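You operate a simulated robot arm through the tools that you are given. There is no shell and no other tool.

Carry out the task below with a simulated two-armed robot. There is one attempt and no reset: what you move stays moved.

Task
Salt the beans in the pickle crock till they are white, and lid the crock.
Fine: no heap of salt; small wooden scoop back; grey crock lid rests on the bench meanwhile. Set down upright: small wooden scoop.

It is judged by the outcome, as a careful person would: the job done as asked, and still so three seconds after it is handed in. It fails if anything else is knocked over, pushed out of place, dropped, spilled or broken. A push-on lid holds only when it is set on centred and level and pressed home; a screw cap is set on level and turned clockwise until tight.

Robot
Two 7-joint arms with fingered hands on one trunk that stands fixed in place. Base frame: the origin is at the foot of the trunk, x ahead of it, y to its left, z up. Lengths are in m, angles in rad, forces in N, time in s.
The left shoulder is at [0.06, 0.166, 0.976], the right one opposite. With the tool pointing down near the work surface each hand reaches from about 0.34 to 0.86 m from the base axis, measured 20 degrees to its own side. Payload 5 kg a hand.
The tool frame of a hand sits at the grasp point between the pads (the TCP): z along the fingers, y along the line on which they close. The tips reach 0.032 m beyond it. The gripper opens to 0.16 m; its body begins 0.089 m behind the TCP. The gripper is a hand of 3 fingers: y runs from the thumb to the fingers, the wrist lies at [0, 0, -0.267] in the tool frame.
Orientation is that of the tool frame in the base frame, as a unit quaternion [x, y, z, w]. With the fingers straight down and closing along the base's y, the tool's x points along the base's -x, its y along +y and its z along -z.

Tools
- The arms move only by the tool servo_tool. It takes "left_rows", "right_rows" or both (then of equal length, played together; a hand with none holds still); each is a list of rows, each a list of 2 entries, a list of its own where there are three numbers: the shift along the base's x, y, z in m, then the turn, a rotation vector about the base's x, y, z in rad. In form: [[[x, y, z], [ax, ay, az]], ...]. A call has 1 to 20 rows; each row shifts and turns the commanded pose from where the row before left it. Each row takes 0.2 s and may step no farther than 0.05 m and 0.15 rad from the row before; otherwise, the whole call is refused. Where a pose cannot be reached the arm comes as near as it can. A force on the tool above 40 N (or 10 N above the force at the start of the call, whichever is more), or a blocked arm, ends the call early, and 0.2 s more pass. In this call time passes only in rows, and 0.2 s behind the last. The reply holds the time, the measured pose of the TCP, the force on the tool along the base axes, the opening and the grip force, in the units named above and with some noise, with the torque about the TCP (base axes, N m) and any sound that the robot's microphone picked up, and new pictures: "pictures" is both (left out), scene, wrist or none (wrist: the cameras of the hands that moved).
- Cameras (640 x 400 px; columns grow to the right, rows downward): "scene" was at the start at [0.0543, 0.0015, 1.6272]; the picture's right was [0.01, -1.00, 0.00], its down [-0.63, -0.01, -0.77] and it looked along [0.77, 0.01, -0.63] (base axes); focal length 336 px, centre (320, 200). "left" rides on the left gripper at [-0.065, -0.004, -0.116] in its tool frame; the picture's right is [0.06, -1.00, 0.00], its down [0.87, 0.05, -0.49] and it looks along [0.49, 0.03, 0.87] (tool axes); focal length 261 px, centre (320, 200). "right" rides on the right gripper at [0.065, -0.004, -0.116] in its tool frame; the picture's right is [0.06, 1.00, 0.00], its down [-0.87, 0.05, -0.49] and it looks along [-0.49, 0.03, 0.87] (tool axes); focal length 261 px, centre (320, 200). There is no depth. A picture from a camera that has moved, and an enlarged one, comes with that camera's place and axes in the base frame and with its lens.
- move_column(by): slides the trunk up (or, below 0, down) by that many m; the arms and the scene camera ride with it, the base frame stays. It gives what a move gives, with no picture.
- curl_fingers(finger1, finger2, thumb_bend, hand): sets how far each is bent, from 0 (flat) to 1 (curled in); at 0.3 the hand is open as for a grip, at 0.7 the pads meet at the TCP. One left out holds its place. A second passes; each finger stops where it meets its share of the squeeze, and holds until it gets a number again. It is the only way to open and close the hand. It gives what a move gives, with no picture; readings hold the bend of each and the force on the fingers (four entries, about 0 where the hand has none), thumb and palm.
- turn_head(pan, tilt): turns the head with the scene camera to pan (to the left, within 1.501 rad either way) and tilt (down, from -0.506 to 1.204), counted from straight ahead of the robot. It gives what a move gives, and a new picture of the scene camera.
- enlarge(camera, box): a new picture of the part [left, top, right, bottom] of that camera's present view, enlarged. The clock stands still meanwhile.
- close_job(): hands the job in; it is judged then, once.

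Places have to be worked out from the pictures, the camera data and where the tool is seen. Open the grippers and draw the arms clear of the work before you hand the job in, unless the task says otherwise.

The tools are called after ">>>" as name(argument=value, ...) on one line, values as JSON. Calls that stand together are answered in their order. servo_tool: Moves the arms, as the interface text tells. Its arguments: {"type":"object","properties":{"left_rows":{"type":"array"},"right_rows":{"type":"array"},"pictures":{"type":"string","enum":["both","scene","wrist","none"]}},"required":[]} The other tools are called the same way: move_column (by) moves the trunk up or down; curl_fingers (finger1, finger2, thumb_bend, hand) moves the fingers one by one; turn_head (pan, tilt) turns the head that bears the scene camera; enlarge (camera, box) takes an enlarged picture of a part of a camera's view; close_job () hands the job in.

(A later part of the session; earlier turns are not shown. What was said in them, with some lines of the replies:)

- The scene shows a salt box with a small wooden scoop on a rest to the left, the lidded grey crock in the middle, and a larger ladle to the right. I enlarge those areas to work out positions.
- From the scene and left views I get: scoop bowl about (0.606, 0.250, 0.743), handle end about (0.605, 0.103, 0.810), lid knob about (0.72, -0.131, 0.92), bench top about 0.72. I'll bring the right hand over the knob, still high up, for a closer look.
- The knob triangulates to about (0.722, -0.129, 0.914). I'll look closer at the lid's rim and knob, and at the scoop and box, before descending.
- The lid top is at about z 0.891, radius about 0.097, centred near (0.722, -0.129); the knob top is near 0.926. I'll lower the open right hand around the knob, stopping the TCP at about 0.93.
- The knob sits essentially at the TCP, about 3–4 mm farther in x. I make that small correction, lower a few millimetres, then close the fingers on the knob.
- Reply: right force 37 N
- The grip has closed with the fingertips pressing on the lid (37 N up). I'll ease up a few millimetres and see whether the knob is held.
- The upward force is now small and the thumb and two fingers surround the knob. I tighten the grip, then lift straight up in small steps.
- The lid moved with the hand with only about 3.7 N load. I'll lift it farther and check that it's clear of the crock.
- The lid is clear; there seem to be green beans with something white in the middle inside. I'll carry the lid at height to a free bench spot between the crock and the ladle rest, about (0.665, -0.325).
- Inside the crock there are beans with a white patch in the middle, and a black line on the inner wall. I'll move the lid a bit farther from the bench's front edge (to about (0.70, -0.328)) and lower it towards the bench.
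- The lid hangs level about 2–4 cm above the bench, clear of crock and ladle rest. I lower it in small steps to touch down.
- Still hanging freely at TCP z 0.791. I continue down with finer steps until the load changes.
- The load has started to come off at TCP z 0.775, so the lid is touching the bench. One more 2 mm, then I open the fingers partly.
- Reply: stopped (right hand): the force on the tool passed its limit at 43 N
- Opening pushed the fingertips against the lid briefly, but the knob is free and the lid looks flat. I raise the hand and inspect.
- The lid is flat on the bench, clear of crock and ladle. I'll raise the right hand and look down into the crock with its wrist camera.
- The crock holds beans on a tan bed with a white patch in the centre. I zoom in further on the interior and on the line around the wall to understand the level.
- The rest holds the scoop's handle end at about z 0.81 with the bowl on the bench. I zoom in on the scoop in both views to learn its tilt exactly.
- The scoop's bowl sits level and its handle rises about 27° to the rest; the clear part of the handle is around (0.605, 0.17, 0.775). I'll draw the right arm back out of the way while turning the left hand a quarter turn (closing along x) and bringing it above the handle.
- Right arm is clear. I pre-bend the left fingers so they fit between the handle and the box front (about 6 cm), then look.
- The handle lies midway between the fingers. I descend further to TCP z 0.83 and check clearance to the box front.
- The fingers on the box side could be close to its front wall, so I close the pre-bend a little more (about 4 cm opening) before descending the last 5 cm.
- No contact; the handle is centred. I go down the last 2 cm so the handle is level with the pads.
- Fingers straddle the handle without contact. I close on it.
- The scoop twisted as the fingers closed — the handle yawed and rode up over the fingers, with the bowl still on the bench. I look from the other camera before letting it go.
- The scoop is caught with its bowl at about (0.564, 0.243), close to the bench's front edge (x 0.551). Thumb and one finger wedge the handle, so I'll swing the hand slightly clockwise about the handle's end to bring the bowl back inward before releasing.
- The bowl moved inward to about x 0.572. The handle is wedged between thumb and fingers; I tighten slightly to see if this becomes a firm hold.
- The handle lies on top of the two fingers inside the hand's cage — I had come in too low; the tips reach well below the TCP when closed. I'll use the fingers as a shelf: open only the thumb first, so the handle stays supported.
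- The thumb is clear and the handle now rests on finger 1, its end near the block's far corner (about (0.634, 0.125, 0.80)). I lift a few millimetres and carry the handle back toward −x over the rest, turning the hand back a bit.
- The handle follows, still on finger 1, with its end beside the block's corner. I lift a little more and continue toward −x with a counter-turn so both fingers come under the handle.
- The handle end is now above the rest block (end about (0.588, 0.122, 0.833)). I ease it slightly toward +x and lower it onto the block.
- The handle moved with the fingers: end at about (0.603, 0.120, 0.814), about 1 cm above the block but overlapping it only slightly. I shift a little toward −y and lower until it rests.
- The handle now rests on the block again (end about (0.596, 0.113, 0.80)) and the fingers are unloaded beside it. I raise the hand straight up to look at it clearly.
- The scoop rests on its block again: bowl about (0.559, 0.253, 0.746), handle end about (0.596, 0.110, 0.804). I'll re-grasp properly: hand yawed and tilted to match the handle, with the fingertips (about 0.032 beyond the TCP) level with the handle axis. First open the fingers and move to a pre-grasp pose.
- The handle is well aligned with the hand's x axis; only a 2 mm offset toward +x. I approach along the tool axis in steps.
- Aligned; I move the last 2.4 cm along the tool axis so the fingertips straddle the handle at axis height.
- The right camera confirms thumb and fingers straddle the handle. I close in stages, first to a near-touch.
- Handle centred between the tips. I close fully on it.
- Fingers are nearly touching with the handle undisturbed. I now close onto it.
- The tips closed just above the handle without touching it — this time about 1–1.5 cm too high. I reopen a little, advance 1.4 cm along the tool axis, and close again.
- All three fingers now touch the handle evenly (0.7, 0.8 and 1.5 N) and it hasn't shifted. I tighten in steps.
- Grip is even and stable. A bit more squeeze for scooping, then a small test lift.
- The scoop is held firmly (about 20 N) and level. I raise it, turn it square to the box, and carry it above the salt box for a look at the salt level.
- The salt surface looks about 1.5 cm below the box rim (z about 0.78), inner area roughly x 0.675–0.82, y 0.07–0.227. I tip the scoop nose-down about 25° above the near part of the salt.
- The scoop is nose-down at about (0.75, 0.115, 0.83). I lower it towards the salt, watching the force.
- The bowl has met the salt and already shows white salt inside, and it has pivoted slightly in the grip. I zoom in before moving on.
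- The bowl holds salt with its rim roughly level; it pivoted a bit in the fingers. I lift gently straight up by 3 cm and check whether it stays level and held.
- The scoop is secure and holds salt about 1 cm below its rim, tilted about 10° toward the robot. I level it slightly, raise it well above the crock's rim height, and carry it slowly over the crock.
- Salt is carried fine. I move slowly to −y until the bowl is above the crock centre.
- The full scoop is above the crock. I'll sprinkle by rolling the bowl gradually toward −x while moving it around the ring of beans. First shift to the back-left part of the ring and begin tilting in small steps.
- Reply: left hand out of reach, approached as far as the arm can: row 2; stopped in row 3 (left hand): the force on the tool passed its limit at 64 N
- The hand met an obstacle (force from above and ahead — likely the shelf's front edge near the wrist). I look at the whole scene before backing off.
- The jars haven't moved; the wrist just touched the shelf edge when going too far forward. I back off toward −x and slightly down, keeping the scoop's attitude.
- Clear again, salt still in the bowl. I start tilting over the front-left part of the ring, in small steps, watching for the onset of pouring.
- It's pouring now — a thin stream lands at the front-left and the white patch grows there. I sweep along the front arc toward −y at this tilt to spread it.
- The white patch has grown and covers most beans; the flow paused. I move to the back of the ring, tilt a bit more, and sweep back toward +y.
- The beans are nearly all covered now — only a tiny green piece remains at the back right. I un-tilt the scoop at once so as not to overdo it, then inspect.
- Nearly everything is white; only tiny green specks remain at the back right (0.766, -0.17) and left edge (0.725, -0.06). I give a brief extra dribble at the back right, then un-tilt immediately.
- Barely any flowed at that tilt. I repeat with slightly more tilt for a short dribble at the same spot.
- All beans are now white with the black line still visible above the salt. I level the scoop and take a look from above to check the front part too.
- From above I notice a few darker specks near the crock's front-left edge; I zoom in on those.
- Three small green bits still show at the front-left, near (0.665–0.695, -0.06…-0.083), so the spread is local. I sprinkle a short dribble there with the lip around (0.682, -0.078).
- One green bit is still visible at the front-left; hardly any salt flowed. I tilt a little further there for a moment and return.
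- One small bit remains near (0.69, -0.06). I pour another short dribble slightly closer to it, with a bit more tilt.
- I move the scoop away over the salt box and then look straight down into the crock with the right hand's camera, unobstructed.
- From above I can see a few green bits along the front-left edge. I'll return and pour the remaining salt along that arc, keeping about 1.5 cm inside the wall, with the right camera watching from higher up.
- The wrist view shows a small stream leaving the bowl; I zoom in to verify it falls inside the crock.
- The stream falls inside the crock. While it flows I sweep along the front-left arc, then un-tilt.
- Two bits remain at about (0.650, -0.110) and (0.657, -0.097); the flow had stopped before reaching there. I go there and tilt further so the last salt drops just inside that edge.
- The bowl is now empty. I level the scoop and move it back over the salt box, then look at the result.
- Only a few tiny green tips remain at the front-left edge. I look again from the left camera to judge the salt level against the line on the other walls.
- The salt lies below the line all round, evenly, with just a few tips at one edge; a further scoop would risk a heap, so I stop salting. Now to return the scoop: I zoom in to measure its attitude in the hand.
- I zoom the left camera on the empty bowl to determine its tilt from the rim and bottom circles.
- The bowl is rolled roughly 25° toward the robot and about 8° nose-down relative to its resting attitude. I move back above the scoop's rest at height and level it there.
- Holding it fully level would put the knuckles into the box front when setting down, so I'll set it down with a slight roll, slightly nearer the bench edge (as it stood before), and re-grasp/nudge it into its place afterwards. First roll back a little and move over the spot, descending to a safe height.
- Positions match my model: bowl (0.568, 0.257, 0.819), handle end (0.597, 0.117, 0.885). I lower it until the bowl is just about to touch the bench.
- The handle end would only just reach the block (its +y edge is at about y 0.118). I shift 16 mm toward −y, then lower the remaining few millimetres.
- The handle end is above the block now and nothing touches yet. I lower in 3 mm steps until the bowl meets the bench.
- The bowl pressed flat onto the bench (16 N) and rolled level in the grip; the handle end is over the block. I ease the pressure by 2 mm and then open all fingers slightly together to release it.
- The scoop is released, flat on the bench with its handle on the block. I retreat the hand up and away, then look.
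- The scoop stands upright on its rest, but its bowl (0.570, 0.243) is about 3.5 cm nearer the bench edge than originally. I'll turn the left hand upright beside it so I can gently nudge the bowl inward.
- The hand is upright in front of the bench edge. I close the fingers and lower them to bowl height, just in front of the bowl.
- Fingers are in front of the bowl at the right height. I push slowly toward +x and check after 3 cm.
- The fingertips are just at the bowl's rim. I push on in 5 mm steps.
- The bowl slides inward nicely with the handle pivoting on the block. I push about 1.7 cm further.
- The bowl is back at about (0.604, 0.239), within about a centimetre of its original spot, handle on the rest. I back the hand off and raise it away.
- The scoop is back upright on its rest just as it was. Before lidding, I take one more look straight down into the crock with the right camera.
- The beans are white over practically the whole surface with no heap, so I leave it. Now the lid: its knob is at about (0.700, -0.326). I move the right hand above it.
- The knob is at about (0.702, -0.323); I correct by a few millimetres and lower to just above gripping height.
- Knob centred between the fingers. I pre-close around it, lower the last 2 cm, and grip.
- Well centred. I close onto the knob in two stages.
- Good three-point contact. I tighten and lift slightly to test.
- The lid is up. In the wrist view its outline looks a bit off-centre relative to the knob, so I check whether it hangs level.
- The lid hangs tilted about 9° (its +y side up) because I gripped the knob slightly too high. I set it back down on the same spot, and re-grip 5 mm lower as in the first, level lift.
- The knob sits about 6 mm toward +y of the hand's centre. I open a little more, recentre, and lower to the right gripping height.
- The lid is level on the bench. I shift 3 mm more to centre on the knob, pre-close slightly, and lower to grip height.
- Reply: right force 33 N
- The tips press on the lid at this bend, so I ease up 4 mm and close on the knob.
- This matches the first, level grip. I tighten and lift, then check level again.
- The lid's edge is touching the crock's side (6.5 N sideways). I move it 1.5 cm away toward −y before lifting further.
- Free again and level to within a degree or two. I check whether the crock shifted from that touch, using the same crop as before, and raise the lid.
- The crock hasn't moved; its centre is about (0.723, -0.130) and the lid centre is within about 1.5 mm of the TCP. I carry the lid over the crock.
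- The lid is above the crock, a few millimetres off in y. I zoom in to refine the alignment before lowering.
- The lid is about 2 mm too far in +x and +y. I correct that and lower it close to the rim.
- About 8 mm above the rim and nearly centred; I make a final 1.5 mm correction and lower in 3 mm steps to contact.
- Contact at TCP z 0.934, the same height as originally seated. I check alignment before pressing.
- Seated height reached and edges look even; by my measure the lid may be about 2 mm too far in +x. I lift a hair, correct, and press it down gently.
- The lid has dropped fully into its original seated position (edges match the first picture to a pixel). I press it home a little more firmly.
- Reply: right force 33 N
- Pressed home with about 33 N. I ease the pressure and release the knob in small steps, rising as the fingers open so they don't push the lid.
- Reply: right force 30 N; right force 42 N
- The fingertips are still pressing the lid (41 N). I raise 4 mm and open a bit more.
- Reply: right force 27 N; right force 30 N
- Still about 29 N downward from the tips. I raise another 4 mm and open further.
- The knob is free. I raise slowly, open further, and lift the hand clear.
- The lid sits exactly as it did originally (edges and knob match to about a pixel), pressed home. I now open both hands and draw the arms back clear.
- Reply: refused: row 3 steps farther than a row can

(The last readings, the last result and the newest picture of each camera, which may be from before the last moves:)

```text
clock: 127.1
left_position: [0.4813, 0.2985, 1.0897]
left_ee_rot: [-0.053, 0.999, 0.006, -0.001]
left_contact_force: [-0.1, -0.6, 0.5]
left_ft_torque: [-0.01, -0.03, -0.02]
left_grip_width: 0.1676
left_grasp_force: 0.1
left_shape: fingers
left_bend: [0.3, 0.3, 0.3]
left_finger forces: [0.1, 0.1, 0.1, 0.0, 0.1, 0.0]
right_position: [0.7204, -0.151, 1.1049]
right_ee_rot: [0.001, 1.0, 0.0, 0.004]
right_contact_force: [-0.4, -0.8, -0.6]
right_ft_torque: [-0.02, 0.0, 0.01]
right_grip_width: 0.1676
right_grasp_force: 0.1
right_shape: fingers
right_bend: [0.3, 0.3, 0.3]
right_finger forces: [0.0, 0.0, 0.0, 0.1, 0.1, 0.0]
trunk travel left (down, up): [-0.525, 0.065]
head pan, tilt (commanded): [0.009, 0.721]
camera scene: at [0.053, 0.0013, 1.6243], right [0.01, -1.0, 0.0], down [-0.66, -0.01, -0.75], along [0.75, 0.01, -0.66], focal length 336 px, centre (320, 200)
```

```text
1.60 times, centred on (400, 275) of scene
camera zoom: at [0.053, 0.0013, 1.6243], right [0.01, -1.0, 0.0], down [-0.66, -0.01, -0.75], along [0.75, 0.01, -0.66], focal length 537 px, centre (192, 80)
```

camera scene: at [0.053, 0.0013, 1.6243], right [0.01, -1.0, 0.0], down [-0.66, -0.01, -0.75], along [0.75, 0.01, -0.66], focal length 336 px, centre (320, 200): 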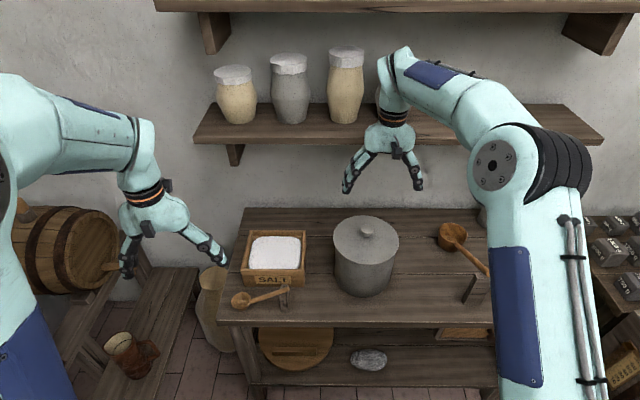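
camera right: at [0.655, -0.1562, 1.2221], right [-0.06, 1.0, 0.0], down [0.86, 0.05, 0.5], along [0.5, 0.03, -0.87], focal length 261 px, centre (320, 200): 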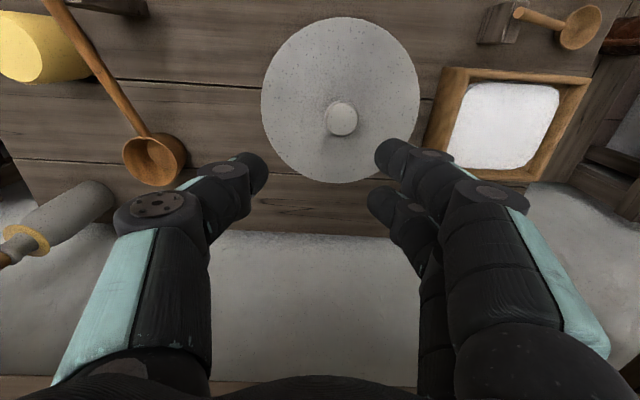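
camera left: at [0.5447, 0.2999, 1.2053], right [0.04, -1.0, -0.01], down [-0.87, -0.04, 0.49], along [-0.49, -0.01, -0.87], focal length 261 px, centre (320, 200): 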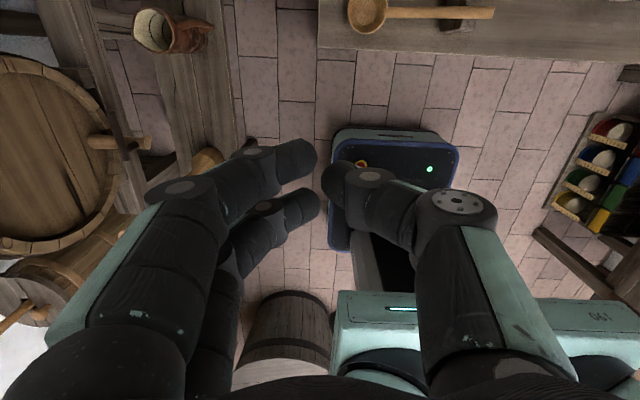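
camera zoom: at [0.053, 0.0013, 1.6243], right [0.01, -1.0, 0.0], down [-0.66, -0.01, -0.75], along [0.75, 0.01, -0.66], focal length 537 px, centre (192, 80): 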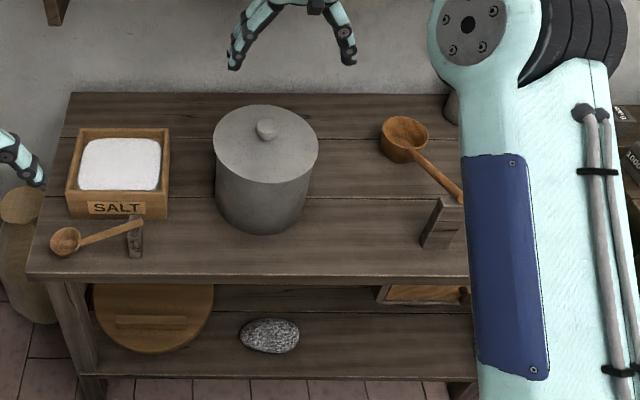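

Hands are open; the retreat move was refused for step size. I redo it with smaller steps, pulling back toward −x first.

>>> servo_tool(right_rows=[[[-0.04, -0.005, 0.01], [0, 0, 0]], [[-0.04, -0.01, 0.02], [0, 0, 0]], [[-0.04, -0.01, 0.02], [0, 0, 0]], [[-0.04, -0.015, 0.02], [0, 0, 0]], [[-0.04, -0.015, 0.02], [0, 0, 0]], [[-0.03, -0.02, 0.03], [0, 0, 0]], [[-0.01, -0.02, 0.03], [0, 0, 0]]], left_rows=[[[0, 0, 0.03], [0, 0, 0]], [[0, 0, 0.03], [0, 0, 0]], [[0, 0, 0.03], [0, 0, 0]], [[0, 0, 0.03], [0, 0, 0]], [[0, 0, 0.02], [0, 0, 0]], [[0, 0, 0.01], [0, 0, 0]], [[0, 0, 0], [0, 0, 0]]], pictures="both")

>>> enlarge(camera="scene", box=[200, 190, 600, 360])

>>> enlarge(camera="scene", box=[320, 200, 420, 310])

>>> enlarge(camera="scene", box=[210, 220, 330, 330])

```text
clock: 128.7
left_position: [0.4808, 0.2982, 1.2364]
left_ee_rot: [-0.054, 0.999, 0.005, 0.001]
left_contact_force: [-0.7, 0.1, -0.6]
left_ft_torque: [-0.03, -0.01, 0.03]
left_grip_width: 0.1676
left_grasp_force: 0.0
left_shape: fingers
left_bend: [0.3, 0.3, 0.3]
left_finger forces: [0.1, 0.0, 0.0, 0.1, 0.0, 0.1]
right_position: [0.4805, -0.2471, 1.2524]
right_ee_rot: [0.0, 1.0, 0.001, 0.004]
right_contact_force: [-0.7, -1.5, -0.2]
right_ft_torque: [0.0, -0.05, -0.01]
right_grip_width: 0.1679
right_grasp_force: 0.0
right_shape: fingers
right_bend: [0.3, 0.3, 0.3]
right_finger forces: [0.0, 0.1, 0.0, 0.0, 0.0, 0.0]
trunk travel left (down, up): [-0.525, 0.065]
head pan, tilt (commanded): [0.009, 0.721]
camera scene: at [0.0525, 0.0011, 1.6242], right [0.01, -1.0, 0.0], down [-0.66, -0.01, -0.75], along [0.75, 0.01, -0.66], focal length 336 px, centre (320, 200)
camera right: at [0.4148, -0.251, 1.3684], right [-0.06, 1.0, 0.0], down [0.86, 0.05, 0.5], along [0.5, 0.03, -0.87], focal length 261 px, centre (320, 200)
camera left: at [0.5458, 0.2992, 1.3513], right [0.04, -1.0, -0.01], down [-0.87, -0.04, 0.49], along [-0.49, -0.01, -0.87], focal length 261 px, centre (320, 200)
```

scene: 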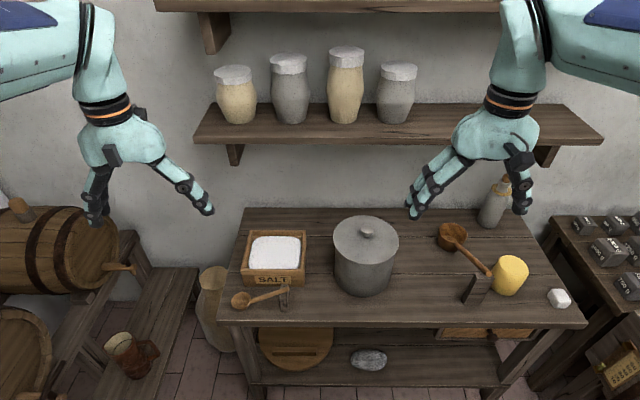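
right: 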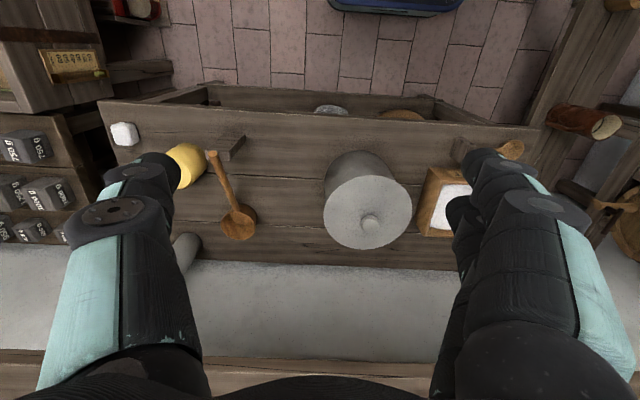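
left: 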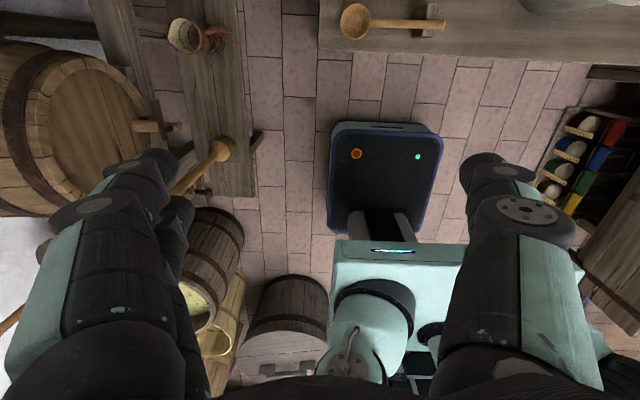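

```text
1.60 times, centred on (400, 275) of scene
camera zoom: at [0.0525, 0.0011, 1.6242], right [0.01, -1.0, 0.0], down [-0.66, -0.01, -0.75], along [0.75, 0.01, -0.66], focal length 537 px, centre (192, 80)
```

zoom: 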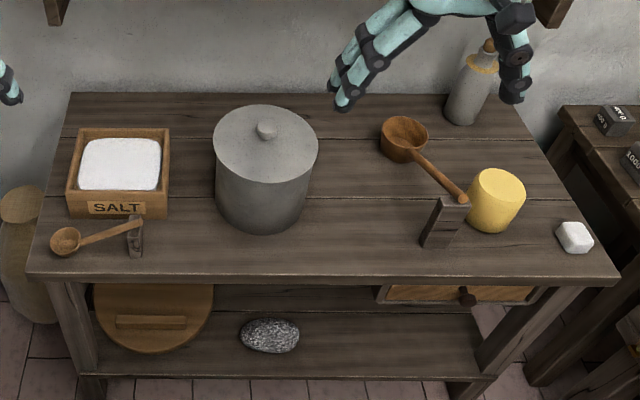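

```text
3.64 times, centred on (370, 255) of scene
camera zoom: at [0.0525, 0.0011, 1.6242], right [0.01, -1.0, 0.0], down [-0.66, -0.01, -0.75], along [0.75, 0.01, -0.66], focal length 1220 px, centre (138, 0)
```

zoom: 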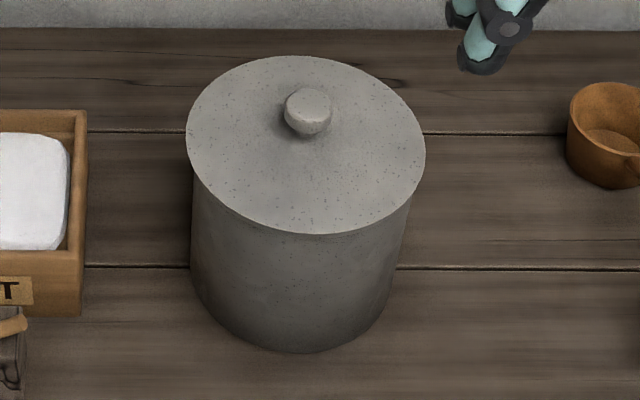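

```text
3.64 times, centred on (270, 275) of scene
camera zoom: at [0.0525, 0.0011, 1.6242], right [0.01, -1.0, 0.0], down [-0.66, -0.01, -0.75], along [0.75, 0.01, -0.66], focal length 1220 px, centre (502, -73)
```

zoom: 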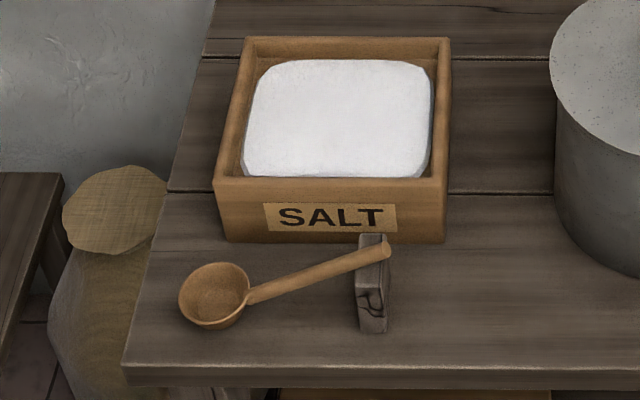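

Everything is in place: crock lidded, level and centred, scoop upright on its rest, nothing spilled or moved, hands open and clear. I hand the job in.

>>> close_job()

```text
The job is handed in.
```

The beans are salted white and the crock is lidded, and I've handed the job in. I don't have a verdict on it yet.

- **Beans:** They are white over practically the whole surface, with no heap. About four tiny green tips still show at the front-left edge. I left them because another scoop risked making a heap.
- **Lid:** It rested on the bench while I salted. It is now seated level within about 2 mm of where it started, and I pressed it down with about 33 N.
- **Scoop:** It is upright and empty on its rest, about a centimetre from its original spot.

Some contact along the way didn't go cleanly:

- **Scoop handling:** My first grip twisted the scoop, and it took several tries to re-grip it. When I set it down it was close to the bench edge, so I nudged it back into place.
- **Shelf:** The wrist bumped the shelf edge once, at 64 N. The jars did not move.
- **Crock:** The lid pushed against the side of the crock with about 6.5 N. I compared pictures afterwards and the crock had not shifted.

I saw no spilled salt on the bench. Both hands are open and clear of the work.
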